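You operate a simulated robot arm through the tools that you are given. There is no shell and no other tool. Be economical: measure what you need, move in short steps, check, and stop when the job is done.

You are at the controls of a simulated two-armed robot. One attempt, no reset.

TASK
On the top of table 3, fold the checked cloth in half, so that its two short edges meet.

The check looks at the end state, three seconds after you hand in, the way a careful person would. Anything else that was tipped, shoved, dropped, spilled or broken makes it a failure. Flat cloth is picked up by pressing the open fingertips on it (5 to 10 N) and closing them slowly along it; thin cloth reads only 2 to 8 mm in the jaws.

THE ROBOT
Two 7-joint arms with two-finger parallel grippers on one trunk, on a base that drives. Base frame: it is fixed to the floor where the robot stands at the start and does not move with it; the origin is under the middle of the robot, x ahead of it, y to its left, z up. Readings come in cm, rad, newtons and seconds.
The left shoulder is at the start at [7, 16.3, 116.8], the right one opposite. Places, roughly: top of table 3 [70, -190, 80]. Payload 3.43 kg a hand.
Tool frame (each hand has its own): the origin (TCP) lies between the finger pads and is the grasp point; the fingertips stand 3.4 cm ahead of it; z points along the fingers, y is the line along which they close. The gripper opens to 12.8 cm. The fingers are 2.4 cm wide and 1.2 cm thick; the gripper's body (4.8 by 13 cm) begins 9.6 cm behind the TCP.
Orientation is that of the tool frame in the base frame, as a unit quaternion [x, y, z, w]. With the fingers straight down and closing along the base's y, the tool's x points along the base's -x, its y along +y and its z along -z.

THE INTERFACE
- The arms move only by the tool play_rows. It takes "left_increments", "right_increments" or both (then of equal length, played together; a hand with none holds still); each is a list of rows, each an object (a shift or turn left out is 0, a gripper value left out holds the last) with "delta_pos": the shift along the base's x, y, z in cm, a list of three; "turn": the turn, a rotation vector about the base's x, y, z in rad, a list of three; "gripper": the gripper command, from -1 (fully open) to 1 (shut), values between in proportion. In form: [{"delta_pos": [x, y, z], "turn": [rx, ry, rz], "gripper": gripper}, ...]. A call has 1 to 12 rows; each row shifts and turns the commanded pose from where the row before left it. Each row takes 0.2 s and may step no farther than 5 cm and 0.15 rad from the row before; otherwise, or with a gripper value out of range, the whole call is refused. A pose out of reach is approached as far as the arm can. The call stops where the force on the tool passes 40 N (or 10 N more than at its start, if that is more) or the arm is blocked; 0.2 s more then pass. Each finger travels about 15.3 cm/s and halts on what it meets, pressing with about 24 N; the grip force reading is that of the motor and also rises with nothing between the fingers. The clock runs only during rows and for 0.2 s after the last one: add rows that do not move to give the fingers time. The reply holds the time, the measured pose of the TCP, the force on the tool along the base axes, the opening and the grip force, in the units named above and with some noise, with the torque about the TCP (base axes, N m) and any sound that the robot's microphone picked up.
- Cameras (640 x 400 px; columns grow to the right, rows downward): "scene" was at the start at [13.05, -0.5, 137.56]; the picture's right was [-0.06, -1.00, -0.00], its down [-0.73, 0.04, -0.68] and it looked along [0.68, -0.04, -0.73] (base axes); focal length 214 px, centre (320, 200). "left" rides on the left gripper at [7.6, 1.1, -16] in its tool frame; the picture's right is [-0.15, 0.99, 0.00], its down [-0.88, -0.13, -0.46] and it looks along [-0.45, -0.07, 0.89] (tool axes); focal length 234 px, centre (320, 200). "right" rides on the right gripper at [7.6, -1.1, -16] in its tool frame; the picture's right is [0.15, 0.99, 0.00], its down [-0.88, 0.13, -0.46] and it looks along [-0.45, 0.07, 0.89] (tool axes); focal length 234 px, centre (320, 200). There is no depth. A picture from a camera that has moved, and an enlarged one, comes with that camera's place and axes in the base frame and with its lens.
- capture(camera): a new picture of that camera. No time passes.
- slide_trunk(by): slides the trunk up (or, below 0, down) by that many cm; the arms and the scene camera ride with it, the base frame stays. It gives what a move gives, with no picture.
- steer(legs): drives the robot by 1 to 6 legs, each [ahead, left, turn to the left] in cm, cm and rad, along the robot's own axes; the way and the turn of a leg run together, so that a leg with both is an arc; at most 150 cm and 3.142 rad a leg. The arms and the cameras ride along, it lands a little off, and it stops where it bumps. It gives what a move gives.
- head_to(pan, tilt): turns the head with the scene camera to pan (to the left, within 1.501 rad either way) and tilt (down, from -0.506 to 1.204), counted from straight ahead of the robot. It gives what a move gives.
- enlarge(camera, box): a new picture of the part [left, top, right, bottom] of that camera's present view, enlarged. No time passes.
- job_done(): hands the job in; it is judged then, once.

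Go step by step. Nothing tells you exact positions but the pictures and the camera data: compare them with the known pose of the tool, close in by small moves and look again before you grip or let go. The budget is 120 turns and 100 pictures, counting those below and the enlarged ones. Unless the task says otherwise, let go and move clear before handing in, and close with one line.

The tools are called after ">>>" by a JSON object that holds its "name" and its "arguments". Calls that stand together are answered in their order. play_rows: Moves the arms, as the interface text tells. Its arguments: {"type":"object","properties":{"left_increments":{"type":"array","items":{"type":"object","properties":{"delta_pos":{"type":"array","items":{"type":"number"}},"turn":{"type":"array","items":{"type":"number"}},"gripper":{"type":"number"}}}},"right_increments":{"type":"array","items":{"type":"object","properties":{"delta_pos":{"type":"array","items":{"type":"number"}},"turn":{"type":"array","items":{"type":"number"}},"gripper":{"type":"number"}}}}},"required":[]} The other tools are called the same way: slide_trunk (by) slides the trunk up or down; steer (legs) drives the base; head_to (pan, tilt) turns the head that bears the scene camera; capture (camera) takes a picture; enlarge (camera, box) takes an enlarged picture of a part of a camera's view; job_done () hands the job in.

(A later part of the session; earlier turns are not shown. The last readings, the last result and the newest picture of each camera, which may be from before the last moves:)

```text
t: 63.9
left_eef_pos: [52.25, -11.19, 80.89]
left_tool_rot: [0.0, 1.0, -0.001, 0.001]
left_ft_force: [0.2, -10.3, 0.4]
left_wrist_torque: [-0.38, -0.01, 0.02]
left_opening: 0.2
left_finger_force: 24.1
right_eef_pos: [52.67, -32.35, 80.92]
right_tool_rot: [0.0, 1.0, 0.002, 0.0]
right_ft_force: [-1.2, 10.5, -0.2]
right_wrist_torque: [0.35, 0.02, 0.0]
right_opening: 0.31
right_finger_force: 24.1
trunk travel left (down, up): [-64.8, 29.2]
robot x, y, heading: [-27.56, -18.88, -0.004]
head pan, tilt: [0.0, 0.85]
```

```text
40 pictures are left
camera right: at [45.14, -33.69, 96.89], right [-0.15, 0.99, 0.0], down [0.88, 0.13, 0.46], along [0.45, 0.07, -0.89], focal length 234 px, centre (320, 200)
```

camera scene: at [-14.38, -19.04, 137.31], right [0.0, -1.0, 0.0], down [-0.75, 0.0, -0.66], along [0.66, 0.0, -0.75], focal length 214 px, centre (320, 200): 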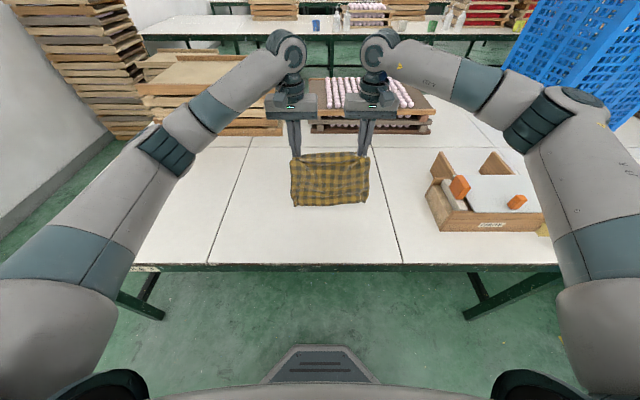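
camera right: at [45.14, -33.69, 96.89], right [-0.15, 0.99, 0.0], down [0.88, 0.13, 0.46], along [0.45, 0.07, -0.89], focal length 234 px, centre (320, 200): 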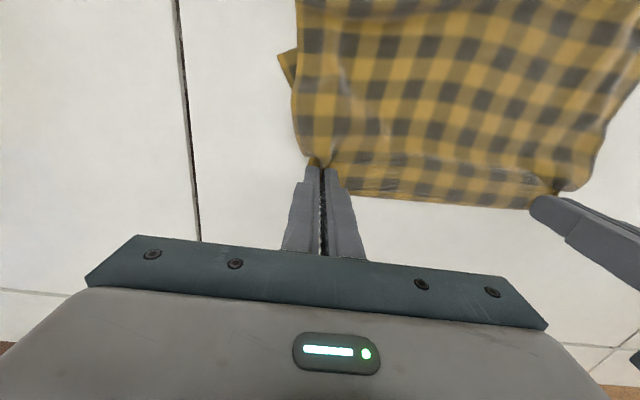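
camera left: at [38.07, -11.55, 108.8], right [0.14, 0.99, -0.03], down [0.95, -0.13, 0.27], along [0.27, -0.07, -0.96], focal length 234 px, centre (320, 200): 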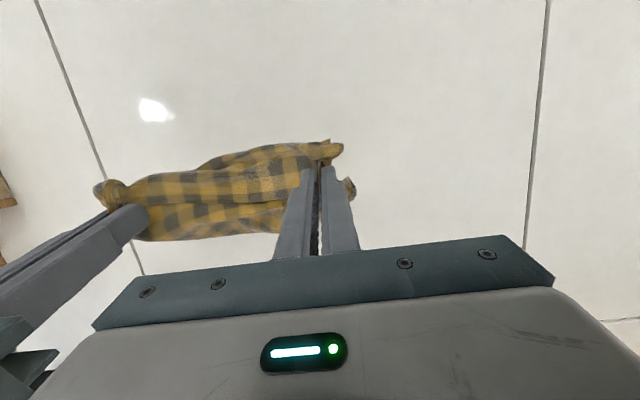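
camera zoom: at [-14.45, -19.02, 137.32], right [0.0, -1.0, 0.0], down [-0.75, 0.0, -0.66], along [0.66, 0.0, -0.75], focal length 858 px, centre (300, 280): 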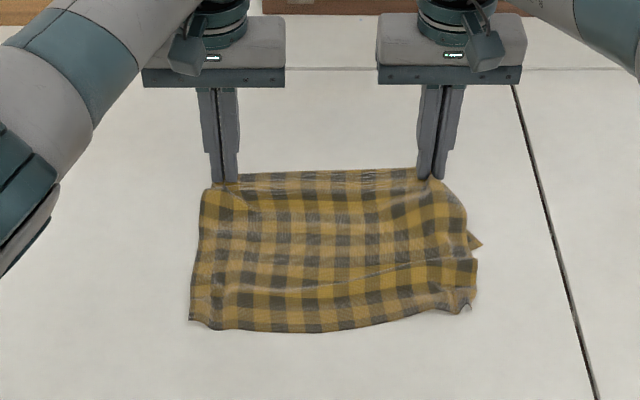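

Now the top spans about 19 cm (half of 38), so the lengths may match better than I feared. A bit of bottom layer peeks out on the right. I'll release, rise and look closely.

>>> {"name": "play_rows", "arguments": {"left_increments": [{"delta_pos": [0, -0.3, -0.8]}, {}, {"gripper": 0.8}, {"gripper": 0.6}, {"gripper": 0.45}, {}, {"delta_pos": [0, 0, 2]}, {"delta_pos": [0, 0, 4]}, {"delta_pos": [-3, 2, 3]}, {"delta_pos": [-3, 3, 2]}, {"delta_pos": [-3, 3.5, 1]}, {"delta_pos": [-3, 3.5, 1]}], "right_increments": [{"delta_pos": [0, 0.3, -0.8]}, {}, {"gripper": 0.8}, {"gripper": 0.6}, {"gripper": 0.45}, {}, {"delta_pos": [0, 0, 2]}, {"delta_pos": [0, 0, 4]}, {"delta_pos": [-3, 0, 4]}, {"delta_pos": [-3, 0, 3]}, {"delta_pos": [-4, 0, 2]}, {"delta_pos": [-4, 0, 1]}]}}

>>> {"name": "enlarge", "arguments": {"camera": "scene", "box": [265, 140, 385, 215]}}

>>> {"name": "capture", "arguments": {"camera": "right"}}

```text
t: 66.5
left_eef_pos: [40.08, 0.58, 93.06]
left_tool_rot: [0.001, 1.0, 0.0, 0.001]
left_ft_force: [0.2, 0.0, 1.2]
left_wrist_torque: [0.0, -0.01, 0.01]
left_opening: 3.53
left_finger_force: 0.0
right_eef_pos: [38.55, -32.34, 96.32]
right_tool_rot: [0.0, 1.0, 0.0, 0.001]
right_ft_force: [-1.1, 0.6, 1.0]
right_wrist_torque: [-0.05, -0.03, 0.01]
right_opening: 3.51
right_finger_force: 0.1
trunk travel left (down, up): [-64.8, 29.2]
robot x, y, heading: [-27.1, -18.97, -0.006]
head pan, tilt: [0.0, 0.85]
```

```text
5.33 times, centred on (325, 178) of scene
camera zoom: at [-14.69, -18.9, 137.35], right [0.0, -1.0, 0.0], down [-0.75, 0.0, -0.66], along [0.66, 0.0, -0.75], focal length 1144 px, centre (293, 320)
```

zoom: 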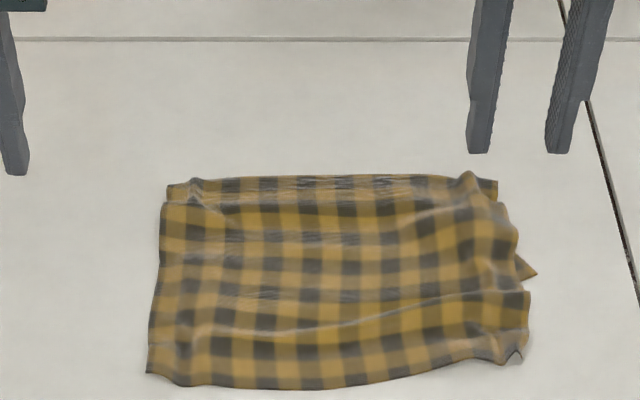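

```text
38 pictures are left
camera right: at [30.84, -33.42, 112.27], right [-0.15, 0.99, 0.0], down [0.88, 0.13, 0.46], along [0.45, 0.07, -0.89], focal length 234 px, centre (320, 200)
```

right: 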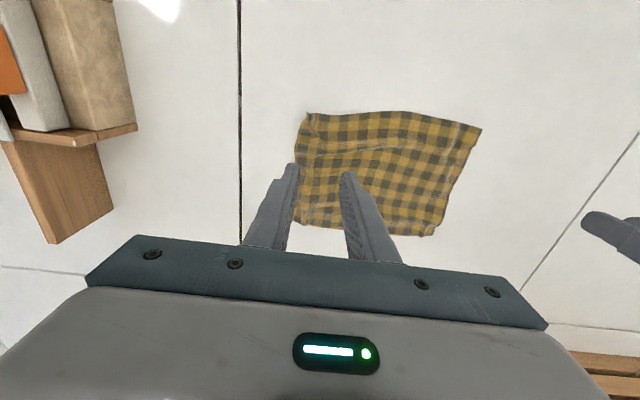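

The flap is gone and the cloth looks like a proper fold. I'll zoom in on the near edge from the right camera.

>>> {"name": "enlarge", "arguments": {"camera": "right", "box": [285, 95, 495, 226]}}

```text
3.05 times, centred on (390, 160) of right
camera zoom: at [30.84, -33.42, 112.27], right [-0.15, 0.99, 0.0], down [0.88, 0.13, 0.46], along [0.45, 0.07, -0.89], focal length 714 px, centre (107, 320)
```

zoom: 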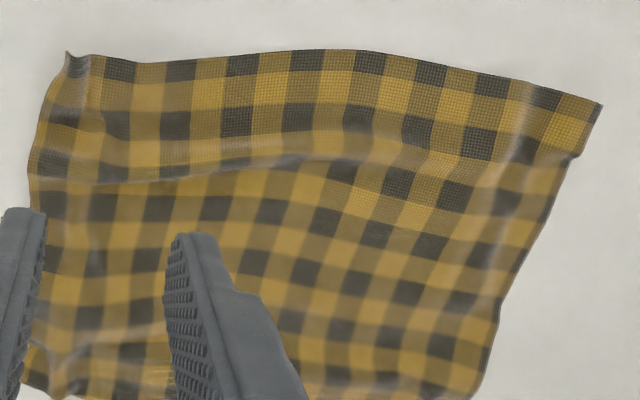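

The top layer is fine, but the bottom layer's near edge is hidden, and its corner seems to peek out at about (44, −37), so it's displaced underneath. I'll grip the top's near edge (single layer there), lift it and look beneath.

>>> {"name": "play_rows", "arguments": {"left_increments": [{"delta_pos": [-2, -4, 0], "gripper": 0.375}, {"delta_pos": [-2, -4, 0]}, {"delta_pos": [-2, -4, -2]}, {"delta_pos": [0, -0.6, -4.5]}, {}], "right_increments": [{"delta_pos": [-2, 0.3, -1], "gripper": 0.375}, {"delta_pos": [-2, 0.3, -2]}, {"delta_pos": [0, 0, -3]}, {"delta_pos": [0, 0, -4]}, {}]}}

>>> {"name": "enlarge", "arguments": {"camera": "left", "box": [220, 90, 420, 215]}}

>>> {"name": "enlarge", "arguments": {"camera": "right", "box": [220, 90, 420, 215]}}

```text
t: 67.7
left_eef_pos: [34.3, -12.13, 86.7]
left_tool_rot: [-0.001, 1.0, 0.0, 0.001]
left_ft_force: [0.1, -0.1, -0.1]
left_wrist_torque: [-0.01, -0.01, 0.02]
left_opening: 3.99
left_finger_force: 0.1
right_eef_pos: [34.7, -31.68, 86.34]
right_tool_rot: [0.0, 1.0, 0.001, 0.0]
right_ft_force: [-0.8, -0.1, -0.3]
right_wrist_torque: [0.01, -0.01, -0.01]
right_opening: 4.02
right_finger_force: 0.1
trunk travel left (down, up): [-64.8, 29.2]
robot x, y, heading: [-27.31, -18.97, -0.001]
head pan, tilt: [0.0, 0.85]
```

```text
3.20 times, centred on (320, 152) of left
camera zoom: at [26.79, -10.95, 102.58], right [0.14, 0.99, 0.0], down [0.88, -0.13, 0.46], along [0.45, -0.07, -0.89], focal length 749 px, centre (320, 352)
```

zoom: 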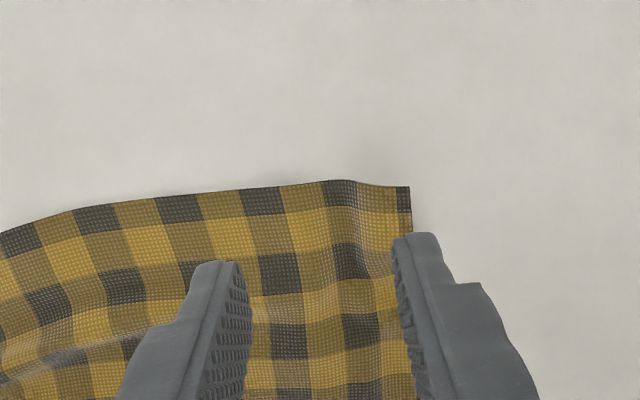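

```text
3.20 times, centred on (320, 152) of right
camera zoom: at [27.11, -32.9, 102.25], right [-0.15, 0.99, 0.0], down [0.88, 0.13, 0.46], along [0.45, 0.07, -0.89], focal length 749 px, centre (320, 352)
```

zoom: 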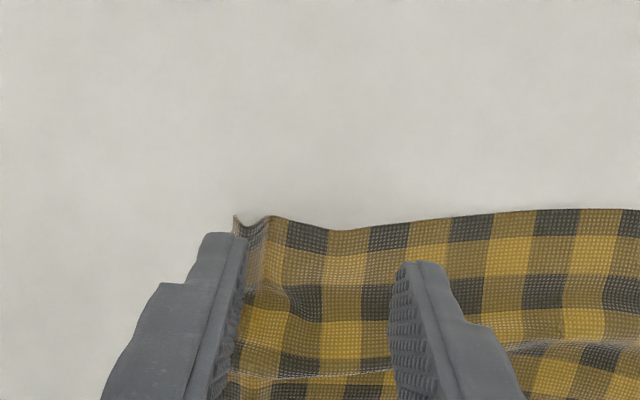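

Edge positions: left x ≈ 33.5, right x ≈ 35.3. I'll adjust so the fingers cover about 1 cm of cloth and descend.

>>> {"name": "play_rows", "arguments": {"left_increments": [{"delta_pos": [-1.0, 0.2, -2.5]}, {"delta_pos": [0, 0, -2.5]}, {"delta_pos": [0, 0, -1.3]}, {"delta_pos": [0, 0, -0.5]}, {}], "right_increments": [{"delta_pos": [0.3, 0, -2.5]}, {"delta_pos": [0, 0, -2.5]}, {"delta_pos": [0, 0, -1.2]}, {"delta_pos": [0, 0, -0.3]}, {}]}}

>>> {"name": "play_rows", "arguments": {"left_increments": [{"delta_pos": [0, 0, -0.2]}, {"delta_pos": [0, 0, -0.1]}, {}], "right_increments": [{"delta_pos": [0, 0, -0.2]}, {"delta_pos": [0, 0, -0.1]}, {}]}}

```text
t: 68.9
left_eef_pos: [33.25, -11.8, 79.76]
left_tool_rot: [-0.001, 1.0, 0.0, 0.002]
left_ft_force: [0.3, 0.2, 0.4]
left_wrist_torque: [0.03, 0.01, 0.0]
left_opening: 4.02
left_finger_force: 0.1
right_eef_pos: [35.06, -31.65, 79.67]
right_tool_rot: [0.0, 1.0, 0.001, 0.0]
right_ft_force: [1.2, 0.5, 0.1]
right_wrist_torque: [0.0, -0.01, -0.03]
right_opening: 3.95
right_finger_force: 0.0
trunk travel left (down, up): [-64.8, 29.2]
robot x, y, heading: [-27.49, -19.28, -0.004]
head pan, tilt: [0.0, 0.85]
```

```text
t: 69.7
left_eef_pos: [33.19, -11.86, 79.53]
left_tool_rot: [-0.001, 1.0, 0.0, 0.001]
left_ft_force: [1.8, 0.8, 1.7]
left_wrist_torque: [0.01, -0.01, 0.03]
left_opening: 3.98
left_finger_force: 0.0
right_eef_pos: [35.15, -31.6, 79.46]
right_tool_rot: [0.0, 1.0, 0.001, 0.002]
right_ft_force: [0.2, -0.9, 15.8]
right_wrist_torque: [-0.14, -0.11, 0.02]
right_opening: 4.02
right_finger_force: 0.1
trunk travel left (down, up): [-64.8, 29.2]
robot x, y, heading: [-27.12, -19.23, -0.001]
head pan, tilt: [0.0, 0.85]
```

>>> {"name": "play_rows", "arguments": {"left_increments": [{"delta_pos": [0, 0, -0.1]}, {}], "right_increments": [{"delta_pos": [0, 0, 0.15]}, {}]}}

>>> {"name": "play_rows", "arguments": {"left_increments": [{"gripper": 0.45}, {"gripper": 0.52}, {"gripper": 0.59}, {"gripper": 0.66}, {"gripper": 0.73}, {"gripper": 0.8}, {"gripper": 0.87}, {"gripper": 0.94}, {"gripper": 1}, {}, {}], "right_increments": [{"gripper": 0.45}, {"gripper": 0.52}, {"gripper": 0.59}, {"gripper": 0.66}, {"gripper": 0.73}, {"gripper": 0.8}, {"gripper": 0.87}, {"gripper": 0.94}, {"gripper": 1}, {}, {}]}}

```text
t: 70.3
left_eef_pos: [33.32, -11.85, 79.49]
left_tool_rot: [-0.001, 1.0, 0.0, 0.003]
left_ft_force: [1.2, -0.1, 11.4]
left_wrist_torque: [0.0, -0.08, 0.04]
left_opening: 3.99
left_finger_force: 0.0
right_eef_pos: [34.94, -31.61, 79.51]
right_tool_rot: [-0.001, 1.0, 0.002, 0.0]
right_ft_force: [1.4, -0.2, 8.0]
right_wrist_torque: [-0.01, -0.1, 0.01]
right_opening: 3.99
right_finger_force: 0.1
trunk travel left (down, up): [-64.8, 29.2]
robot x, y, heading: [-27.4, -18.7, -0.001]
head pan, tilt: [0.0, 0.85]
```

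```text
t: 72.7
left_eef_pos: [33.28, -11.84, 79.6]
left_tool_rot: [0.0, 1.0, 0.0, 0.001]
left_ft_force: [1.0, -2.6, 19.7]
left_wrist_torque: [-0.11, -0.18, 0.01]
left_opening: 0.3
left_finger_force: 24.0
right_eef_pos: [34.92, -31.7, 79.55]
right_tool_rot: [0.0, 1.0, 0.001, 0.001]
right_ft_force: [1.1, 1.0, 6.5]
right_wrist_torque: [0.02, -0.08, -0.04]
right_opening: 0.0
right_finger_force: 24.2
trunk travel left (down, up): [-64.8, 29.2]
robot x, y, heading: [-27.54, -19.33, -0.003]
head pan, tilt: [0.0, 0.85]
```

The left hand gripped (3 mm) and the right missed. I'll open the right hand and check its position.

>>> {"name": "play_rows", "arguments": {"right_increments": [{"delta_pos": [0, 0, 1]}, {"delta_pos": [0, 0, 0.5], "gripper": 0.375}, {}]}}

>>> {"name": "enlarge", "arguments": {"camera": "right", "box": [220, 90, 420, 215]}}

```text
t: 73.5
left_eef_pos: [33.17, -11.88, 79.53]
left_tool_rot: [0.0, 1.0, 0.001, 0.002]
left_ft_force: [0.0, -2.0, 22.8]
left_wrist_torque: [-0.05, -0.16, 0.02]
left_opening: 0.31
left_finger_force: 24.0
right_eef_pos: [34.91, -31.73, 81.05]
right_tool_rot: [-0.001, 1.0, 0.0, 0.0]
right_ft_force: [0.4, 0.7, -0.2]
right_wrist_torque: [0.02, -0.03, 0.02]
right_opening: 4.01
right_finger_force: 0.1
trunk travel left (down, up): [-64.8, 29.2]
robot x, y, heading: [-27.36, -19.2, 0.0]
head pan, tilt: [0.0, 0.85]
```

```text
3.20 times, centred on (320, 152) of right
camera zoom: at [27.26, -32.91, 97.11], right [-0.15, 0.99, 0.0], down [0.88, 0.13, 0.46], along [0.45, 0.07, -0.89], focal length 749 px, centre (320, 352)
```

zoom: 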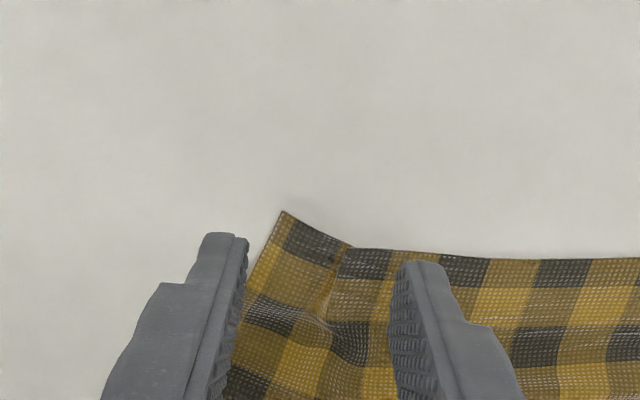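

>>> {"name": "play_rows", "arguments": {"right_increments": [{"delta_pos": [-0.5, 1.4, 0]}, {"delta_pos": [0, 0, -0.8]}, {"delta_pos": [0, 0, -0.5]}, {"delta_pos": [0, 0, -0.2]}, {}], "left_increments": [{"delta_pos": [0, 0, 0.1]}, {"delta_pos": [0, 0, 0.1]}, {}, {}, {}]}}

>>> {"name": "enlarge", "arguments": {"camera": "right", "box": [220, 90, 420, 215]}}

```text
t: 74.7
left_eef_pos: [33.14, -11.8, 79.5]
left_tool_rot: [-0.001, 1.0, 0.002, 0.001]
left_ft_force: [0.0, -1.7, 4.6]
left_wrist_torque: [-0.05, -0.06, -0.01]
left_opening: 0.32
left_finger_force: 23.5
right_eef_pos: [34.42, -30.22, 79.57]
right_tool_rot: [0.0, 1.0, 0.002, 0.0]
right_ft_force: [-2.5, -0.8, 4.9]
right_wrist_torque: [-0.09, 0.0, 0.0]
right_opening: 4.01
right_finger_force: 0.1
trunk travel left (down, up): [-64.8, 29.2]
robot x, y, heading: [-27.34, -19.06, -0.003]
head pan, tilt: [0.0, 0.85]
```

```text
3.20 times, centred on (320, 152) of right
camera zoom: at [26.86, -31.45, 95.55], right [-0.15, 0.99, 0.0], down [0.88, 0.13, 0.46], along [0.45, 0.07, -0.89], focal length 749 px, centre (320, 352)
```

zoom: 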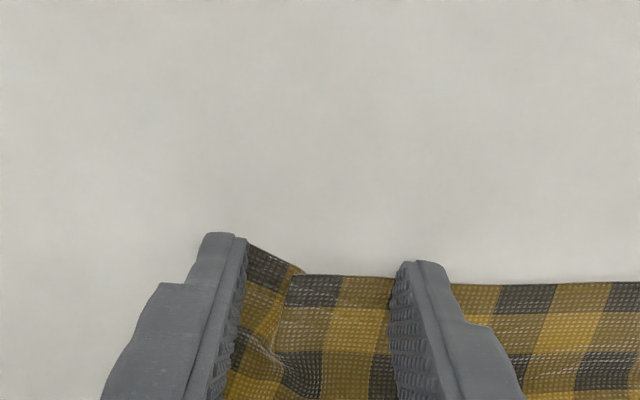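

Good placement: both right fingertips are on the cloth. I'll press slightly more and close.

>>> {"name": "play_rows", "arguments": {"right_increments": [{"delta_pos": [0, 0, -0.07], "gripper": 0.45}, {"gripper": 0.52}, {"gripper": 0.59}, {"gripper": 0.66}, {"gripper": 0.73}, {"gripper": 0.8}, {"gripper": 0.87}, {"gripper": 0.94}, {"gripper": 1}, {}, {}]}}

```text
t: 77.1
left_eef_pos: [33.33, -11.85, 79.58]
left_tool_rot: [-0.001, 1.0, -0.001, 0.002]
left_ft_force: [-0.2, -7.0, 0.4]
left_wrist_torque: [-0.27, 0.0, -0.06]
left_opening: 0.28
left_finger_force: 24.3
right_eef_pos: [34.37, -30.14, 79.52]
right_tool_rot: [-0.001, 1.0, 0.0, 0.001]
right_ft_force: [-0.2, 7.7, 18.2]
right_wrist_torque: [0.18, -0.04, 0.04]
right_opening: 0.25
right_finger_force: 23.7
trunk travel left (down, up): [-64.8, 29.2]
robot x, y, heading: [-27.45, -19.14, -0.002]
head pan, tilt: [0.0, 0.85]
```

Both hands grip. I'll lift the top edge up and forward to see the bottom layer.

>>> {"name": "play_rows", "arguments": {"left_increments": [{"delta_pos": [0, -0.4, 1]}, {"delta_pos": [0.3, 0, 2]}, {"delta_pos": [0.7, 0, 2.2]}, {"delta_pos": [1.2, 0, 2.2]}, {"delta_pos": [1.6, 0, 2]}, {"delta_pos": [2, 0, 2]}, {"delta_pos": [2.2, 0, 1.8]}, {"delta_pos": [2.5, 0, 1.5]}, {}], "right_increments": [{"delta_pos": [0, 0.4, 1]}, {"delta_pos": [0.3, 0, 2]}, {"delta_pos": [0.7, 0, 2.2]}, {"delta_pos": [1.2, 0, 2.2]}, {"delta_pos": [1.6, 0, 2]}, {"delta_pos": [2, 0, 2]}, {"delta_pos": [2.2, 0, 1.8]}, {"delta_pos": [2.5, 0, 1.5]}, {}]}}

>>> {"name": "enlarge", "arguments": {"camera": "scene", "box": [255, 120, 405, 214]}}

```text
t: 79.1
left_eef_pos: [43.75, -12.23, 94.27]
left_tool_rot: [0.0, 1.0, 0.0, 0.001]
left_ft_force: [-0.7, -0.4, -0.1]
left_wrist_torque: [0.01, -0.02, 0.0]
left_opening: 0.3
left_finger_force: 23.7
right_eef_pos: [45.03, -29.82, 94.05]
right_tool_rot: [-0.001, 1.0, 0.001, 0.0]
right_ft_force: [-0.8, -0.4, -0.1]
right_wrist_torque: [0.01, 0.01, 0.03]
right_opening: 0.25
right_finger_force: 24.2
trunk travel left (down, up): [-64.8, 29.2]
robot x, y, heading: [-27.38, -19.19, -0.001]
head pan, tilt: [0.0, 0.85]
```

```text
4.26 times, centred on (330, 167) of scene
camera zoom: at [-14.5, -19.02, 137.33], right [0.0, -1.0, 0.0], down [-0.75, 0.0, -0.66], along [0.66, 0.0, -0.75], focal length 913 px, centre (277, 340)
```

zoom: 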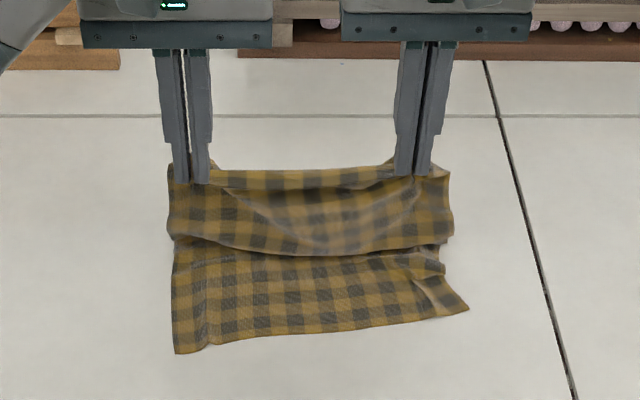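

Now I see it: the bottom layer has skewed (its near edge runs from (37.9, −10.1) to (43.3, −36.6)). I hold one short edge cleanly, so the best fix is to hang the whole cloth, re-lay it flat, and then fold it by pinching the midline so the edges never get gripped.

>>> {"name": "play_rows", "arguments": {"left_increments": [{"delta_pos": [1, 0, 2.4]}, {"delta_pos": [1, 0, 2.4]}, {"delta_pos": [1, 0, 2.4]}, {"delta_pos": [0.5, 0, 2.4]}, {"delta_pos": [0, 0, 2.4]}, {"delta_pos": [0, 0, 2.4]}, {"delta_pos": [0, 0, 2.4]}, {"delta_pos": [0, 0, 2.4]}, {"delta_pos": [0, 0, 2.4]}, {"delta_pos": [0, 0, 2.4]}, {}], "right_increments": [{"delta_pos": [0.9, 0, 2.4]}, {"delta_pos": [0.8, 0, 2.4]}, {"delta_pos": [0.7, 0, 2.4]}, {"delta_pos": [0, 0, 2.4]}, {"delta_pos": [0, 0, 2.4]}, {"delta_pos": [0, 0, 2.4]}, {"delta_pos": [0, 0, 2.4]}, {"delta_pos": [0, 0, 2.4]}, {"delta_pos": [0, 0, 2.4]}, {"delta_pos": [0, 0, 2.4]}, {}]}}

>>> {"name": "steer", "arguments": {"legs": [[9, 0, 0]]}}

>>> {"name": "capture", "arguments": {"camera": "scene"}}

```text
t: 81.5
left_eef_pos: [47.3, -12.2, 118.09]
left_tool_rot: [0.0, 1.0, -0.001, 0.001]
left_ft_force: [-0.7, 0.7, 0.5]
left_wrist_torque: [-0.01, 0.03, -0.03]
left_opening: 0.31
left_finger_force: 24.1
right_eef_pos: [47.68, -29.78, 117.97]
right_tool_rot: [-0.001, 1.0, 0.001, -0.001]
right_ft_force: [-0.4, -0.3, 0.3]
right_wrist_torque: [0.02, -0.01, 0.04]
right_opening: 0.26
right_finger_force: 24.4
trunk travel left (down, up): [-64.8, 29.2]
robot x, y, heading: [-27.25, -18.87, -0.005]
head pan, tilt: [0.0, 0.85]
```

```text
t: 82.6
left_eef_pos: [56.29, -11.99, 118.34]
left_tool_rot: [-0.002, 1.0, -0.001, 0.001]
left_ft_force: [-0.5, -0.3, 0.2]
left_wrist_torque: [0.01, -0.01, 0.02]
left_opening: 0.3
left_finger_force: 23.9
right_eef_pos: [56.41, -29.71, 118.1]
right_tool_rot: [-0.001, 1.0, 0.0, 0.0]
right_ft_force: [-0.1, -0.5, -0.9]
right_wrist_torque: [0.01, 0.01, -0.03]
right_opening: 0.24
right_finger_force: 23.7
trunk travel left (down, up): [-64.8, 29.2]
robot x, y, heading: [-18.31, -19.05, 0.003]
head pan, tilt: [0.0, 0.85]
```

```text
31 pictures are left
camera scene: at [-5.61, -19.0, 137.34], right [0.0, -1.0, 0.0], down [-0.75, 0.0, -0.66], along [0.66, 0.0, -0.75], focal length 214 px, centre (320, 200)
```

scene: 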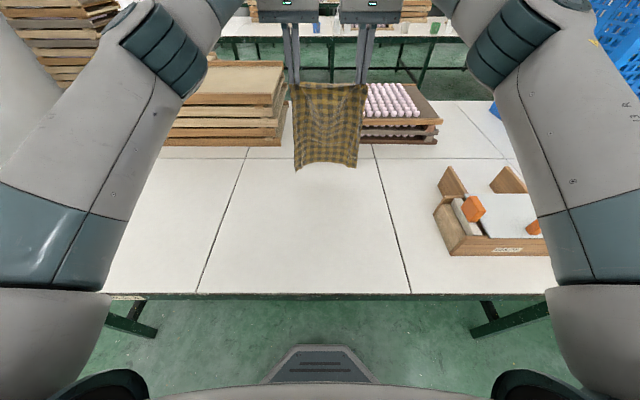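

It hangs perfectly straight. Now I'll tighten slightly sideways, touch the lower edge down, and swing the hands back and down to lay it flat towards me.

>>> {"name": "play_rows", "arguments": {"left_increments": [{"delta_pos": [0, 0.3, -2.2]}, {"delta_pos": [0, 0.3, -2.2]}, {"delta_pos": [-3.08, 0, -0.26]}, {"delta_pos": [-3.08, 0, -0.26]}, {"delta_pos": [-2.99, 0, -0.76]}, {"delta_pos": [-2.99, 0, -0.77]}, {"delta_pos": [-2.8, 0, -1.25]}, {"delta_pos": [-2.81, 0, -1.26]}, {"delta_pos": [-2.53, 0, -1.69]}, {"delta_pos": [-2.54, 0, -1.7]}, {"delta_pos": [-2.18, 0, -2.1]}, {"delta_pos": [-2.19, 0, -2.1]}], "right_increments": [{"delta_pos": [0, -0.3, -2.2]}, {"delta_pos": [0, -0.3, -2.2]}, {"delta_pos": [-3.08, 0, -0.26]}, {"delta_pos": [-3.08, 0, -0.26]}, {"delta_pos": [-2.99, 0, -0.76]}, {"delta_pos": [-2.99, 0, -0.77]}, {"delta_pos": [-2.8, 0, -1.25]}, {"delta_pos": [-2.81, 0, -1.26]}, {"delta_pos": [-2.53, 0, -1.69]}, {"delta_pos": [-2.54, 0, -1.7]}, {"delta_pos": [-2.18, 0, -2.1]}, {"delta_pos": [-2.19, 0, -2.1]}]}}

>>> {"name": "play_rows", "arguments": {"left_increments": [{"delta_pos": [-1.77, 0, -2.42]}, {"delta_pos": [-1.78, 0, -2.43]}, {"delta_pos": [-1.31, 0, -2.68]}, {"delta_pos": [-1.31, 0, -2.69]}, {"delta_pos": [-0.8, 0, -2.86]}, {"delta_pos": [-0.8, 0, -2.87]}, {"delta_pos": [-0.27, 0, -2.7]}, {"delta_pos": [-0.27, 0, -2.2]}, {}], "right_increments": [{"delta_pos": [-1.77, 0, -2.42]}, {"delta_pos": [-1.78, 0, -2.43]}, {"delta_pos": [-1.31, 0, -2.68]}, {"delta_pos": [-1.31, 0, -2.69]}, {"delta_pos": [-0.8, 0, -2.86]}, {"delta_pos": [-0.8, 0, -2.87]}, {"delta_pos": [-0.27, 0, -2.7]}, {"delta_pos": [-0.27, 0, -2.2]}, {}]}}

>>> {"name": "capture", "arguments": {"camera": "scene"}}

```text
t: 85.2
left_eef_pos: [28.93, -11.38, 101.77]
left_tool_rot: [-0.001, 1.0, 0.0, 0.001]
left_ft_force: [-0.6, -16.5, -0.8]
left_wrist_torque: [-0.57, 0.0, -0.07]
left_opening: 0.31
left_finger_force: 24.2
right_eef_pos: [29.12, -30.36, 101.57]
right_tool_rot: [0.0, 1.0, 0.002, -0.001]
right_ft_force: [-0.2, 16.0, -0.6]
right_wrist_torque: [0.57, 0.01, 0.07]
right_opening: 0.24
right_finger_force: 24.0
trunk travel left (down, up): [-64.8, 29.2]
robot x, y, heading: [-18.59, -18.67, 0.001]
head pan, tilt: [0.0, 0.85]
```

```text
t: 87.2
left_eef_pos: [20.56, -11.5, 80.73]
left_tool_rot: [-0.001, 1.0, 0.0, 0.001]
left_ft_force: [-0.2, -14.4, -0.4]
left_wrist_torque: [-0.47, 0.0, -0.07]
left_opening: 0.32
left_finger_force: 23.4
right_eef_pos: [20.86, -30.06, 80.81]
right_tool_rot: [-0.001, 1.0, 0.001, 0.0]
right_ft_force: [-0.2, 13.6, 0.1]
right_wrist_torque: [0.47, 0.0, 0.03]
right_opening: 0.26
right_finger_force: 24.7
trunk travel left (down, up): [-64.8, 29.2]
robot x, y, heading: [-18.39, -18.97, -0.001]
head pan, tilt: [0.0, 0.85]
```

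```text
30 pictures are left
camera scene: at [-5.61, -19.0, 137.33], right [0.0, -1.0, 0.0], down [-0.75, 0.0, -0.66], along [0.66, 0.0, -0.75], focal length 214 px, centre (320, 200)
```

scene: 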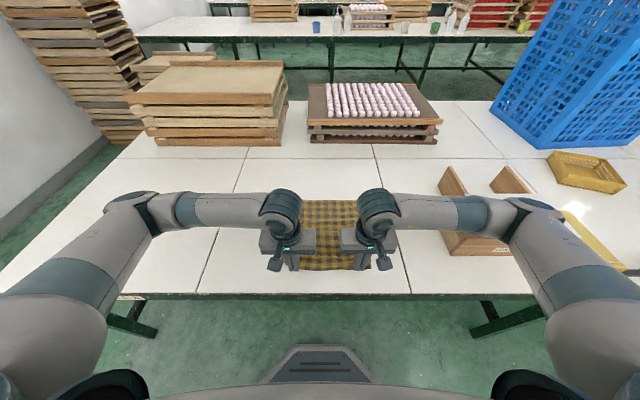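

It's laid flat. I'll ease the sideways tension, lower, release and rise clear, then inspect.

>>> {"name": "play_rows", "arguments": {"left_increments": [{"delta_pos": [0, -0.3, -0.5]}, {"delta_pos": [0, 0, -0.4]}, {}, {"gripper": 0.8}, {"gripper": 0.6}, {"gripper": 0.4}, {}, {"delta_pos": [0, 0, 2]}, {"delta_pos": [0, 0, 4]}, {"delta_pos": [1, 2, 4]}, {"delta_pos": [2, 3, 3]}, {"delta_pos": [2, 4, 1]}], "right_increments": [{"delta_pos": [0, 0.3, -0.5]}, {"delta_pos": [0, 0, -0.4]}, {}, {"gripper": 0.8}, {"gripper": 0.6}, {"gripper": 0.4}, {}, {"delta_pos": [0, 0, 2]}, {"delta_pos": [0, 0, 4]}, {"delta_pos": [1, -2, 4]}, {"delta_pos": [2, -3, 3]}, {"delta_pos": [2, -4, 1]}]}}

>>> {"name": "enlarge", "arguments": {"camera": "scene", "box": [240, 180, 400, 280]}}

```text
t: 89.8
left_eef_pos: [25.68, -2.73, 93.99]
left_tool_rot: [-0.001, 1.0, 0.0, 0.001]
left_ft_force: [0.1, 0.3, -1.6]
left_wrist_torque: [-0.01, 0.0, 0.04]
left_opening: 3.83
left_finger_force: 0.1
right_eef_pos: [25.81, -38.97, 93.86]
right_tool_rot: [-0.002, 1.0, 0.001, -0.001]
right_ft_force: [0.8, -0.5, 0.7]
right_wrist_torque: [-0.02, -0.04, -0.01]
right_opening: 3.85
right_finger_force: 0.1
trunk travel left (down, up): [-64.8, 29.2]
robot x, y, heading: [-18.62, -19.0, -0.001]
head pan, tilt: [0.0, 0.85]
```

```text
4.00 times, centred on (320, 230) of scene
camera zoom: at [-5.7, -18.98, 137.33], right [0.0, -1.0, 0.0], down [-0.75, 0.0, -0.66], along [0.66, 0.0, -0.75], focal length 858 px, centre (320, 80)
```

zoom: 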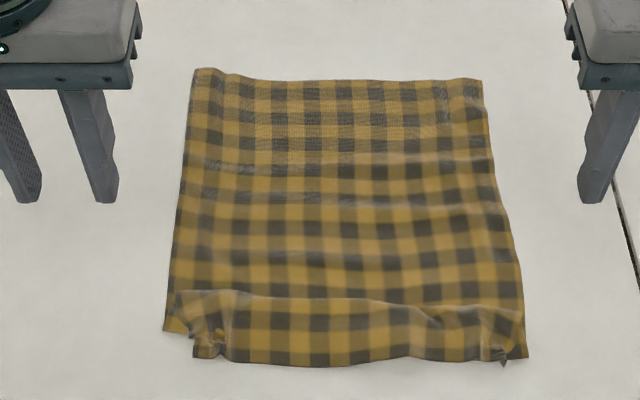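

Laid flat except for a tuck (Z-fold, ~4.5 cm deep) near the near edge: the cloth spans x 20.7 to 49, so about 9 cm is hidden in it. I'll grip the far edge corners ((49.6, −6.9), (48.2, −34.4)) and pull them +x to draw the tuck out.

>>> {"name": "play_rows", "arguments": {"left_increments": [{"delta_pos": [4, 0, 2], "gripper": 0.375}, {"delta_pos": [4, 0, 1]}, {"delta_pos": [4, -1.3, 0]}, {"delta_pos": [4, -2, 0]}, {"delta_pos": [4, -2, -1]}, {"delta_pos": [2.9, -2, -3]}, {"delta_pos": [0, 0, -4]}, {"delta_pos": [0, 0, -4]}, {"delta_pos": [0, 0, -2.5]}, {}], "right_increments": [{"delta_pos": [4, 0, 2], "gripper": 0.375}, {"delta_pos": [4, 0, 1]}, {"delta_pos": [4, 1.6, 0]}, {"delta_pos": [3.5, 2, 0]}, {"delta_pos": [3.5, 2, -1]}, {"delta_pos": [2.6, 2, -3]}, {"delta_pos": [0, 0, -4]}, {"delta_pos": [0, 0, -4]}, {"delta_pos": [0, 0, -2.4]}, {}]}}

>>> {"name": "enlarge", "arguments": {"camera": "left", "box": [220, 90, 420, 215]}}

>>> {"name": "enlarge", "arguments": {"camera": "right", "box": [220, 90, 420, 215]}}

```text
t: 92.0
left_eef_pos: [48.59, -10.13, 82.63]
left_tool_rot: [-0.001, 1.0, 0.0, 0.0]
left_ft_force: [0.5, 0.7, 0.2]
left_wrist_torque: [0.0, 0.0, 0.0]
left_opening: 4.0
left_finger_force: 0.1
right_eef_pos: [47.41, -31.35, 82.42]
right_tool_rot: [0.0, 1.0, 0.001, 0.0]
right_ft_force: [0.9, -0.2, 0.2]
right_wrist_torque: [-0.01, 0.01, 0.0]
right_opening: 4.0
right_finger_force: 0.0
trunk travel left (down, up): [-64.8, 29.2]
robot x, y, heading: [-18.57, -18.98, 0.001]
head pan, tilt: [0.0, 0.85]
```

```text
3.20 times, centred on (320, 152) of left
camera zoom: at [41.08, -8.98, 98.4], right [0.14, 0.99, 0.0], down [0.88, -0.13, 0.46], along [0.45, -0.07, -0.89], focal length 749 px, centre (320, 352)
```

zoom: 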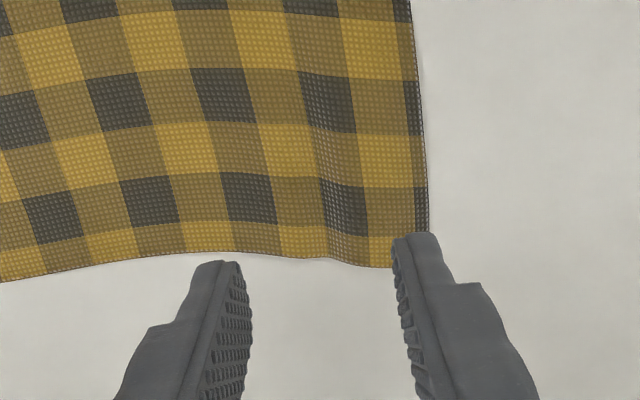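

```text
3.20 times, centred on (320, 152) of right
camera zoom: at [39.88, -32.54, 98.42], right [-0.15, 0.99, 0.0], down [0.88, 0.13, 0.46], along [0.45, 0.07, -0.89], focal length 749 px, centre (320, 352)
```

zoom: 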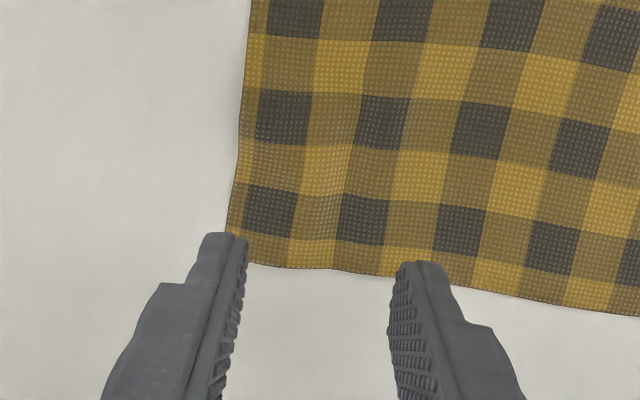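

Placement is good. I'll shift slightly inward and press down.

>>> {"name": "play_rows", "arguments": {"left_increments": [{"delta_pos": [0, -0.4, -1.5]}, {"delta_pos": [0, 0, -1]}, {"delta_pos": [0, 0, -0.4]}, {"delta_pos": [0, 0, -0.2]}, {}], "right_increments": [{"delta_pos": [0, 0.6, -1.5]}, {"delta_pos": [0, 0, -1]}, {"delta_pos": [0, 0, -0.3]}, {"delta_pos": [0, 0, -0.1]}, {}]}}

```text
t: 93.2
left_eef_pos: [48.61, -10.41, 79.5]
left_tool_rot: [-0.003, 1.0, 0.001, 0.002]
left_ft_force: [1.0, 1.9, 11.5]
left_wrist_torque: [0.08, -0.01, -0.01]
left_opening: 4.0
left_finger_force: 0.2
right_eef_pos: [47.46, -30.78, 79.61]
right_tool_rot: [-0.001, 1.0, 0.001, 0.0]
right_ft_force: [0.4, 0.5, 1.2]
right_wrist_torque: [0.01, -0.01, -0.01]
right_opening: 3.99
right_finger_force: 0.0
trunk travel left (down, up): [-64.8, 29.2]
robot x, y, heading: [-18.9, -19.39, -0.002]
head pan, tilt: [0.0, 0.85]
```

>>> {"name": "play_rows", "arguments": {"left_increments": [{"delta_pos": [0, 0, 0.05]}, {}], "right_increments": [{"delta_pos": [0, 0, -0.17]}, {}]}}

>>> {"name": "play_rows", "arguments": {"left_increments": [{"gripper": 0.45}, {"gripper": 0.52}, {"gripper": 0.59}, {"gripper": 0.66}, {"gripper": 0.73}, {"gripper": 0.8}, {"gripper": 0.87}, {"gripper": 0.94}, {"gripper": 1}, {}, {}], "right_increments": [{"gripper": 0.45}, {"gripper": 0.52}, {"gripper": 0.59}, {"gripper": 0.66}, {"gripper": 0.73}, {"gripper": 0.8}, {"gripper": 0.87}, {"gripper": 0.94}, {"gripper": 1}, {}, {}]}}

```text
t: 93.8
left_eef_pos: [48.59, -10.57, 79.6]
left_tool_rot: [-0.001, 1.0, 0.0, 0.002]
left_ft_force: [2.6, 0.6, 10.7]
left_wrist_torque: [0.0, -0.02, 0.0]
left_opening: 3.98
left_finger_force: 0.0
right_eef_pos: [47.44, -30.74, 79.49]
right_tool_rot: [-0.001, 1.0, 0.001, 0.001]
right_ft_force: [1.3, 1.2, 10.7]
right_wrist_torque: [-0.12, 0.04, 0.01]
right_opening: 3.99
right_finger_force: 0.1
trunk travel left (down, up): [-64.8, 29.2]
robot x, y, heading: [-18.56, -19.01, 0.003]
head pan, tilt: [0.0, 0.85]
```

```text
t: 96.2
left_eef_pos: [48.47, -10.53, 79.53]
left_tool_rot: [-0.001, 1.0, 0.0, 0.002]
left_ft_force: [-0.1, -8.2, 4.3]
left_wrist_torque: [-0.26, 0.09, 0.04]
left_opening: 0.21
left_finger_force: 24.0
right_eef_pos: [47.33, -30.75, 79.48]
right_tool_rot: [-0.001, 1.0, 0.001, 0.0]
right_ft_force: [0.8, 6.8, 18.3]
right_wrist_torque: [0.17, 0.06, -0.06]
right_opening: 0.22
right_finger_force: 24.6
trunk travel left (down, up): [-64.8, 29.2]
robot x, y, heading: [-18.63, -19.11, 0.001]
head pan, tilt: [0.0, 0.85]
```

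Both hands hold the far edge. I'll lift about 6 cm and pull +x about 11 cm to unroll the tuck, then check.

>>> {"name": "play_rows", "arguments": {"left_increments": [{"delta_pos": [0, -0.3, 1.5]}, {"delta_pos": [0.5, 0, 2]}, {"delta_pos": [1, 0, 2]}, {"delta_pos": [1.5, 0, 0.5]}, {"delta_pos": [1.5, 0, 0]}, {"delta_pos": [1.5, 0, 0]}, {"delta_pos": [1.5, 0, -0.5]}, {"delta_pos": [1.5, 0, -1]}, {"delta_pos": [1, 0, -1]}, {}], "right_increments": [{"delta_pos": [0, 0.3, 1.5]}, {"delta_pos": [0.6, 0, 2]}, {"delta_pos": [1.1, 0, 2]}, {"delta_pos": [1.7, 0, 0.5]}, {"delta_pos": [1.7, 0, 0]}, {"delta_pos": [1.7, 0, 0]}, {"delta_pos": [1.6, 0, -0.5]}, {"delta_pos": [1.5, 0, -1]}, {"delta_pos": [1, 0, -1]}, {}]}}

>>> {"name": "enlarge", "arguments": {"camera": "scene", "box": [235, 155, 405, 261]}}

```text
t: 98.4
left_eef_pos: [58.57, -10.73, 82.76]
left_tool_rot: [-0.001, 1.0, 0.001, 0.001]
left_ft_force: [0.1, -0.3, 0.7]
left_wrist_torque: [-0.01, -0.03, 0.04]
left_opening: 0.2
left_finger_force: 23.9
right_eef_pos: [58.21, -30.46, 82.75]
right_tool_rot: [-0.001, 1.0, 0.001, 0.001]
right_ft_force: [0.3, 0.2, 0.4]
right_wrist_torque: [0.0, -0.04, -0.01]
right_opening: 0.2
right_finger_force: 24.2
trunk travel left (down, up): [-64.8, 29.2]
robot x, y, heading: [-18.72, -18.9, 0.001]
head pan, tilt: [0.0, 0.85]
```

```text
3.76 times, centred on (320, 208) of scene
camera zoom: at [-5.62, -19.01, 137.33], right [0.0, -1.0, 0.0], down [-0.75, 0.0, -0.66], along [0.66, 0.0, -0.75], focal length 807 px, centre (320, 170)
```

zoom: 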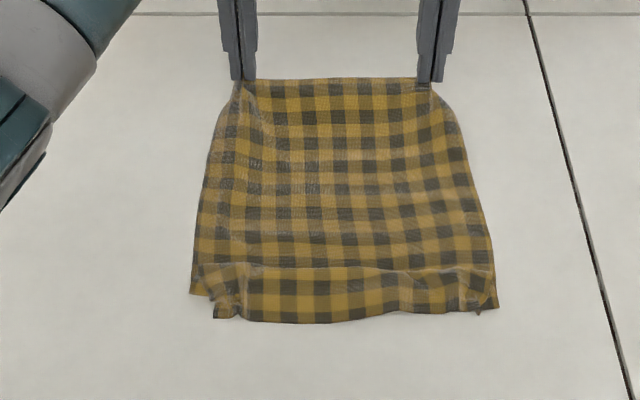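

The tuck slid along rather than unrolling. Since I hold the far edge cleanly, I'll hang the whole cloth again so gravity opens the tuck, over x ≈ 24, for re-laying outward (away from me).

>>> {"name": "play_rows", "arguments": {"left_increments": [{"delta_pos": [-1, 0, 4.4]}, {"delta_pos": [-1, 0, 4.4]}, {"delta_pos": [-2, 0, 4.2]}, {"delta_pos": [-2, 0, 4.2]}, {"delta_pos": [-2, 0, 4.2]}, {"delta_pos": [-2.5, 0, 4]}, {"delta_pos": [-3, 0, 3.5]}, {"delta_pos": [-3.5, 0, 3]}, {"delta_pos": [-4, 0, 2]}, {"delta_pos": [-4.5, 0, 1.3]}, {"delta_pos": [-4.5, 0, 0]}, {"delta_pos": [-3.5, 0, 0]}], "right_increments": [{"delta_pos": [-1, 0, 4.4]}, {"delta_pos": [-1, 0, 4.4]}, {"delta_pos": [-2, 0, 4.2]}, {"delta_pos": [-2, 0, 4.2]}, {"delta_pos": [-2, 0, 4.2]}, {"delta_pos": [-2.5, 0, 4]}, {"delta_pos": [-3, 0, 3.5]}, {"delta_pos": [-3.5, 0, 3]}, {"delta_pos": [-4, 0, 2]}, {"delta_pos": [-4.5, 0, 1.3]}, {"delta_pos": [-4.5, 0, 0]}, {"delta_pos": [-3.2, 0, 0]}]}}

>>> {"name": "play_rows", "arguments": {"left_increments": [{}, {}, {}, {}], "right_increments": [{}, {}, {}, {}]}}

>>> {"name": "capture", "arguments": {"camera": "scene"}}

```text
t: 101.0
left_eef_pos: [24.96, -10.76, 118.26]
left_tool_rot: [-0.002, 1.0, 0.0, 0.001]
left_ft_force: [-0.1, 0.0, -0.4]
left_wrist_torque: [-0.02, -0.08, 0.04]
left_opening: 0.21
left_finger_force: 24.1
right_eef_pos: [24.81, -30.36, 118.07]
right_tool_rot: [-0.001, 1.0, 0.0, 0.0]
right_ft_force: [-0.4, -0.3, 0.6]
right_wrist_torque: [0.01, -0.03, 0.01]
right_opening: 0.22
right_finger_force: 23.9
trunk travel left (down, up): [-64.8, 29.2]
robot x, y, heading: [-18.53, -18.7, 0.003]
head pan, tilt: [0.0, 0.85]
```

```text
t: 102.0
left_eef_pos: [25.12, -10.75, 118.2]
left_tool_rot: [-0.001, 1.0, 0.0, 0.0]
left_ft_force: [0.5, 0.0, 0.2]
left_wrist_torque: [0.01, -0.01, -0.01]
left_opening: 0.2
left_finger_force: 23.9
right_eef_pos: [25.08, -30.39, 118.03]
right_tool_rot: [-0.001, 1.0, 0.001, 0.0]
right_ft_force: [-0.1, 1.1, 0.3]
right_wrist_torque: [-0.01, 0.0, 0.0]
right_opening: 0.24
right_finger_force: 24.2
trunk travel left (down, up): [-64.8, 29.2]
robot x, y, heading: [-18.38, -18.82, 0.003]
head pan, tilt: [0.0, 0.85]
```

```text
25 pictures are left
camera scene: at [-5.62, -19.0, 137.33], right [0.0, -1.0, 0.0], down [-0.75, 0.0, -0.66], along [0.66, 0.0, -0.75], focal length 214 px, centre (320, 200)
```

scene: 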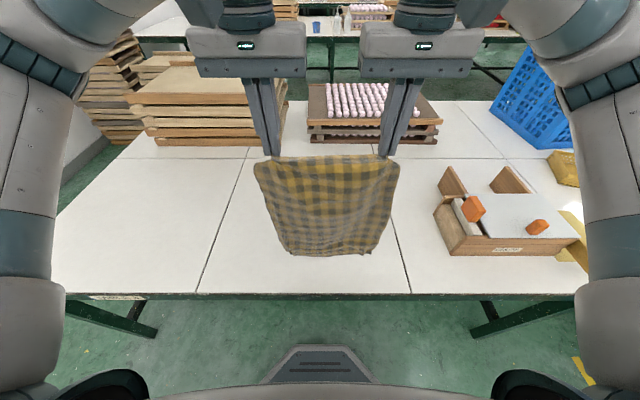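

It hangs straight with the tuck open. Now I touch down and lay it outward, slowly and nearly taut.

>>> {"name": "play_rows", "arguments": {"left_increments": [{"delta_pos": [0, 0, -1.2]}, {"delta_pos": [0, 0, -1]}, {"delta_pos": [2.14, 0, -0.18]}, {"delta_pos": [2.14, 0, -0.18]}, {"delta_pos": [2.14, 0, -0.18]}, {"delta_pos": [2.08, 0, -0.54]}, {"delta_pos": [2.08, 0, -0.54]}, {"delta_pos": [2.07, 0, -0.54]}, {"delta_pos": [1.95, 0, -0.88]}, {"delta_pos": [1.95, 0, -0.88]}, {"delta_pos": [1.95, 0, -0.88]}, {"delta_pos": [2.64, 0, -1.79]}], "right_increments": [{"delta_pos": [0, 0, -1.2]}, {"delta_pos": [0, 0, -1]}, {"delta_pos": [2.14, 0, -0.18]}, {"delta_pos": [2.14, 0, -0.18]}, {"delta_pos": [2.14, 0, -0.18]}, {"delta_pos": [2.08, 0, -0.54]}, {"delta_pos": [2.08, 0, -0.54]}, {"delta_pos": [2.07, 0, -0.54]}, {"delta_pos": [1.95, 0, -0.88]}, {"delta_pos": [1.95, 0, -0.88]}, {"delta_pos": [1.95, 0, -0.88]}, {"delta_pos": [2.64, 0, -1.79]}]}}

>>> {"name": "play_rows", "arguments": {"left_increments": [{"delta_pos": [2.64, 0, -1.79]}, {"delta_pos": [2.28, 0, -2.2]}, {"delta_pos": [2.28, 0, -2.21]}, {"delta_pos": [1.85, 0, -2.55]}, {"delta_pos": [1.85, 0, -2.56]}, {"delta_pos": [1.36, 0, -2.83]}, {"delta_pos": [1.37, 0, -2.83]}, {"delta_pos": [0.83, 0, -3.01]}, {"delta_pos": [0.84, 0, -3.01]}, {"delta_pos": [0.5, 0, -2.9]}, {"delta_pos": [0.5, 0, -2.6]}, {}], "right_increments": [{"delta_pos": [2.64, 0, -1.79]}, {"delta_pos": [2.28, 0, -2.2]}, {"delta_pos": [2.28, 0, -2.21]}, {"delta_pos": [1.85, 0, -2.55]}, {"delta_pos": [1.85, 0, -2.56]}, {"delta_pos": [1.36, 0, -2.83]}, {"delta_pos": [1.37, 0, -2.83]}, {"delta_pos": [0.83, 0, -3.01]}, {"delta_pos": [0.84, 0, -3.01]}, {"delta_pos": [0.5, 0, -2.9]}, {"delta_pos": [0.5, 0, -2.6]}, {}]}}

>>> {"name": "enlarge", "arguments": {"camera": "scene", "box": [235, 155, 405, 261]}}

```text
t: 104.6
left_eef_pos: [46.46, -10.77, 109.26]
left_tool_rot: [-0.001, 1.0, 0.0, -0.001]
left_ft_force: [0.6, -0.9, 0.1]
left_wrist_torque: [0.01, 0.04, 0.03]
left_opening: 0.25
left_finger_force: 24.1
right_eef_pos: [46.43, -30.38, 109.09]
right_tool_rot: [-0.001, 1.0, 0.0, -0.001]
right_ft_force: [-0.3, 1.2, -0.4]
right_wrist_torque: [0.02, 0.0, -0.04]
right_opening: 0.19
right_finger_force: 24.1
trunk travel left (down, up): [-64.8, 29.2]
robot x, y, heading: [-18.52, -18.99, -0.001]
head pan, tilt: [0.0, 0.85]
```

```text
t: 107.2
left_eef_pos: [62.53, -10.82, 80.96]
left_tool_rot: [0.0, 1.0, -0.001, 0.001]
left_ft_force: [0.0, -2.0, 0.1]
left_wrist_torque: [-0.04, -0.02, 0.0]
left_opening: 0.23
left_finger_force: 24.2
right_eef_pos: [62.64, -30.41, 80.71]
right_tool_rot: [-0.002, 1.0, 0.001, 0.0]
right_ft_force: [-0.3, 2.7, 0.6]
right_wrist_torque: [-0.01, 0.01, -0.01]
right_opening: 0.21
right_finger_force: 24.0
trunk travel left (down, up): [-64.8, 29.2]
robot x, y, heading: [-18.54, -19.2, -0.001]
head pan, tilt: [0.0, 0.85]
```

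```text
3.76 times, centred on (320, 208) of scene
camera zoom: at [-5.63, -18.99, 137.33], right [0.0, -1.0, 0.0], down [-0.75, 0.0, -0.66], along [0.66, 0.0, -0.75], focal length 807 px, centre (320, 170)
```

zoom: 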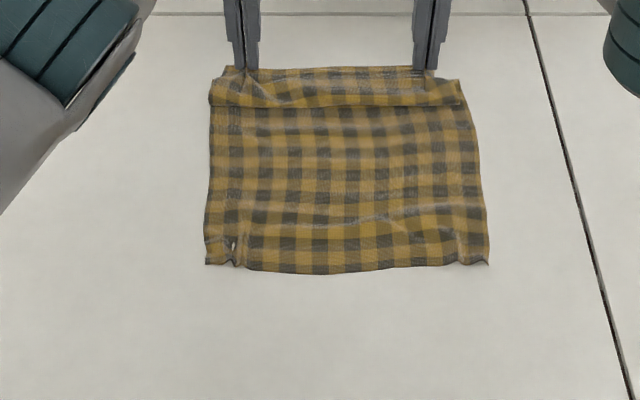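

The near edge slid to x ≈ 36.7 during the lay, so slack re-tucked at the far side. The fix is to lift the far edge 10 cm to open the tuck, carry it +x with the base, and lower it at x ≈ 72.

>>> {"name": "play_rows", "arguments": {"left_increments": [{"delta_pos": [0, 0, 2.5]}, {"delta_pos": [0, 0, 2.5]}, {"delta_pos": [0, 0, 2.5]}, {"delta_pos": [0, 0, 2.5]}, {"delta_pos": [0, 0, 2]}, {}], "right_increments": [{"delta_pos": [0, 0, 2.5]}, {"delta_pos": [0, 0, 2.5]}, {"delta_pos": [0, 0, 2.5]}, {"delta_pos": [0, 0, 2.5]}, {"delta_pos": [0, 0, 2]}, {}]}}

>>> {"name": "steer", "arguments": {"legs": [[9, 0, 0]]}}

>>> {"name": "play_rows", "arguments": {"left_increments": [{"delta_pos": [0.3, 0, -2]}, {"delta_pos": [0.3, 0, -2.5]}, {"delta_pos": [0.3, 0, -2.5]}, {"delta_pos": [0.3, 0, -2.5]}, {"delta_pos": [0, 0, -2]}, {}], "right_increments": [{"delta_pos": [0.3, 0, -2]}, {"delta_pos": [0.3, 0, -2.5]}, {"delta_pos": [0.3, 0, -2.5]}, {"delta_pos": [0.3, 0, -2.5]}, {"delta_pos": [0, 0, -2]}, {}]}}

>>> {"name": "enlarge", "arguments": {"camera": "scene", "box": [235, 155, 405, 261]}}

```text
t: 108.6
left_eef_pos: [62.6, -10.73, 92.66]
left_tool_rot: [-0.001, 1.0, 0.001, 0.0]
left_ft_force: [0.3, -1.0, -0.8]
left_wrist_torque: [-0.04, -0.02, 0.01]
left_opening: 0.22
left_finger_force: 24.1
right_eef_pos: [62.63, -30.44, 92.78]
right_tool_rot: [-0.001, 1.0, 0.001, -0.001]
right_ft_force: [-0.9, 1.6, 0.5]
right_wrist_torque: [0.01, -0.01, -0.01]
right_opening: 0.21
right_finger_force: 23.9
trunk travel left (down, up): [-64.8, 29.2]
robot x, y, heading: [-18.46, -18.92, 0.002]
head pan, tilt: [0.0, 0.85]
```

```text
t: 109.8
left_eef_pos: [71.7, -10.69, 92.71]
left_tool_rot: [-0.001, 1.0, -0.001, 0.0]
left_ft_force: [0.2, -1.2, 0.1]
left_wrist_torque: [-0.04, 0.03, -0.01]
left_opening: 0.21
left_finger_force: 23.9
right_eef_pos: [71.72, -30.44, 92.81]
right_tool_rot: [-0.002, 1.0, 0.0, -0.001]
right_ft_force: [0.1, 0.5, -0.8]
right_wrist_torque: [0.01, 0.01, -0.01]
right_opening: 0.19
right_finger_force: 24.0
trunk travel left (down, up): [-64.8, 29.2]
robot x, y, heading: [-9.64, -18.94, 0.0]
head pan, tilt: [0.0, 0.85]
```

```text
t: 111.2
left_eef_pos: [71.71, -10.39, 81.33]
left_tool_rot: [-0.001, 1.0, -0.001, 0.001]
left_ft_force: [-0.8, -3.7, 0.4]
left_wrist_torque: [-0.15, -0.01, 0.06]
left_opening: 0.21
left_finger_force: 24.0
left hand out of reach, approached as far as the arm can: row 4
right_eef_pos: [72.25, -30.4, 81.33]
right_tool_rot: [-0.001, 1.0, 0.001, 0.0]
right_ft_force: [-0.3, 4.3, 0.4]
right_wrist_torque: [0.1, 0.0, 0.0]
right_opening: 0.22
right_finger_force: 23.9
right hand out of reach, approached as far as the arm can: row 5
trunk travel left (down, up): [-64.8, 29.2]
robot x, y, heading: [-9.27, -19.21, 0.001]
head pan, tilt: [0.0, 0.85]
```

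```text
3.76 times, centred on (320, 208) of scene
camera zoom: at [3.41, -18.9, 137.33], right [0.0, -1.0, 0.0], down [-0.75, 0.0, -0.66], along [0.66, 0.0, -0.75], focal length 807 px, centre (320, 170)
```

zoom: 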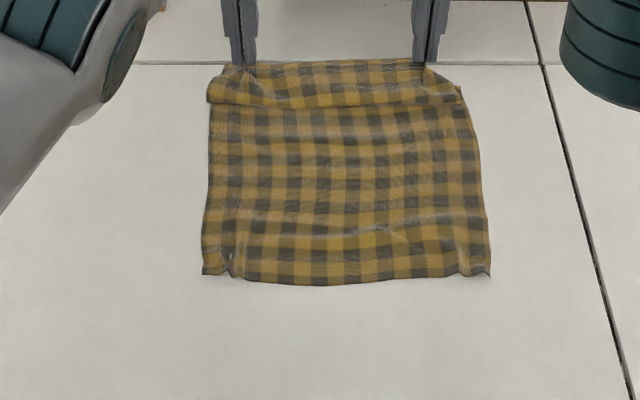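

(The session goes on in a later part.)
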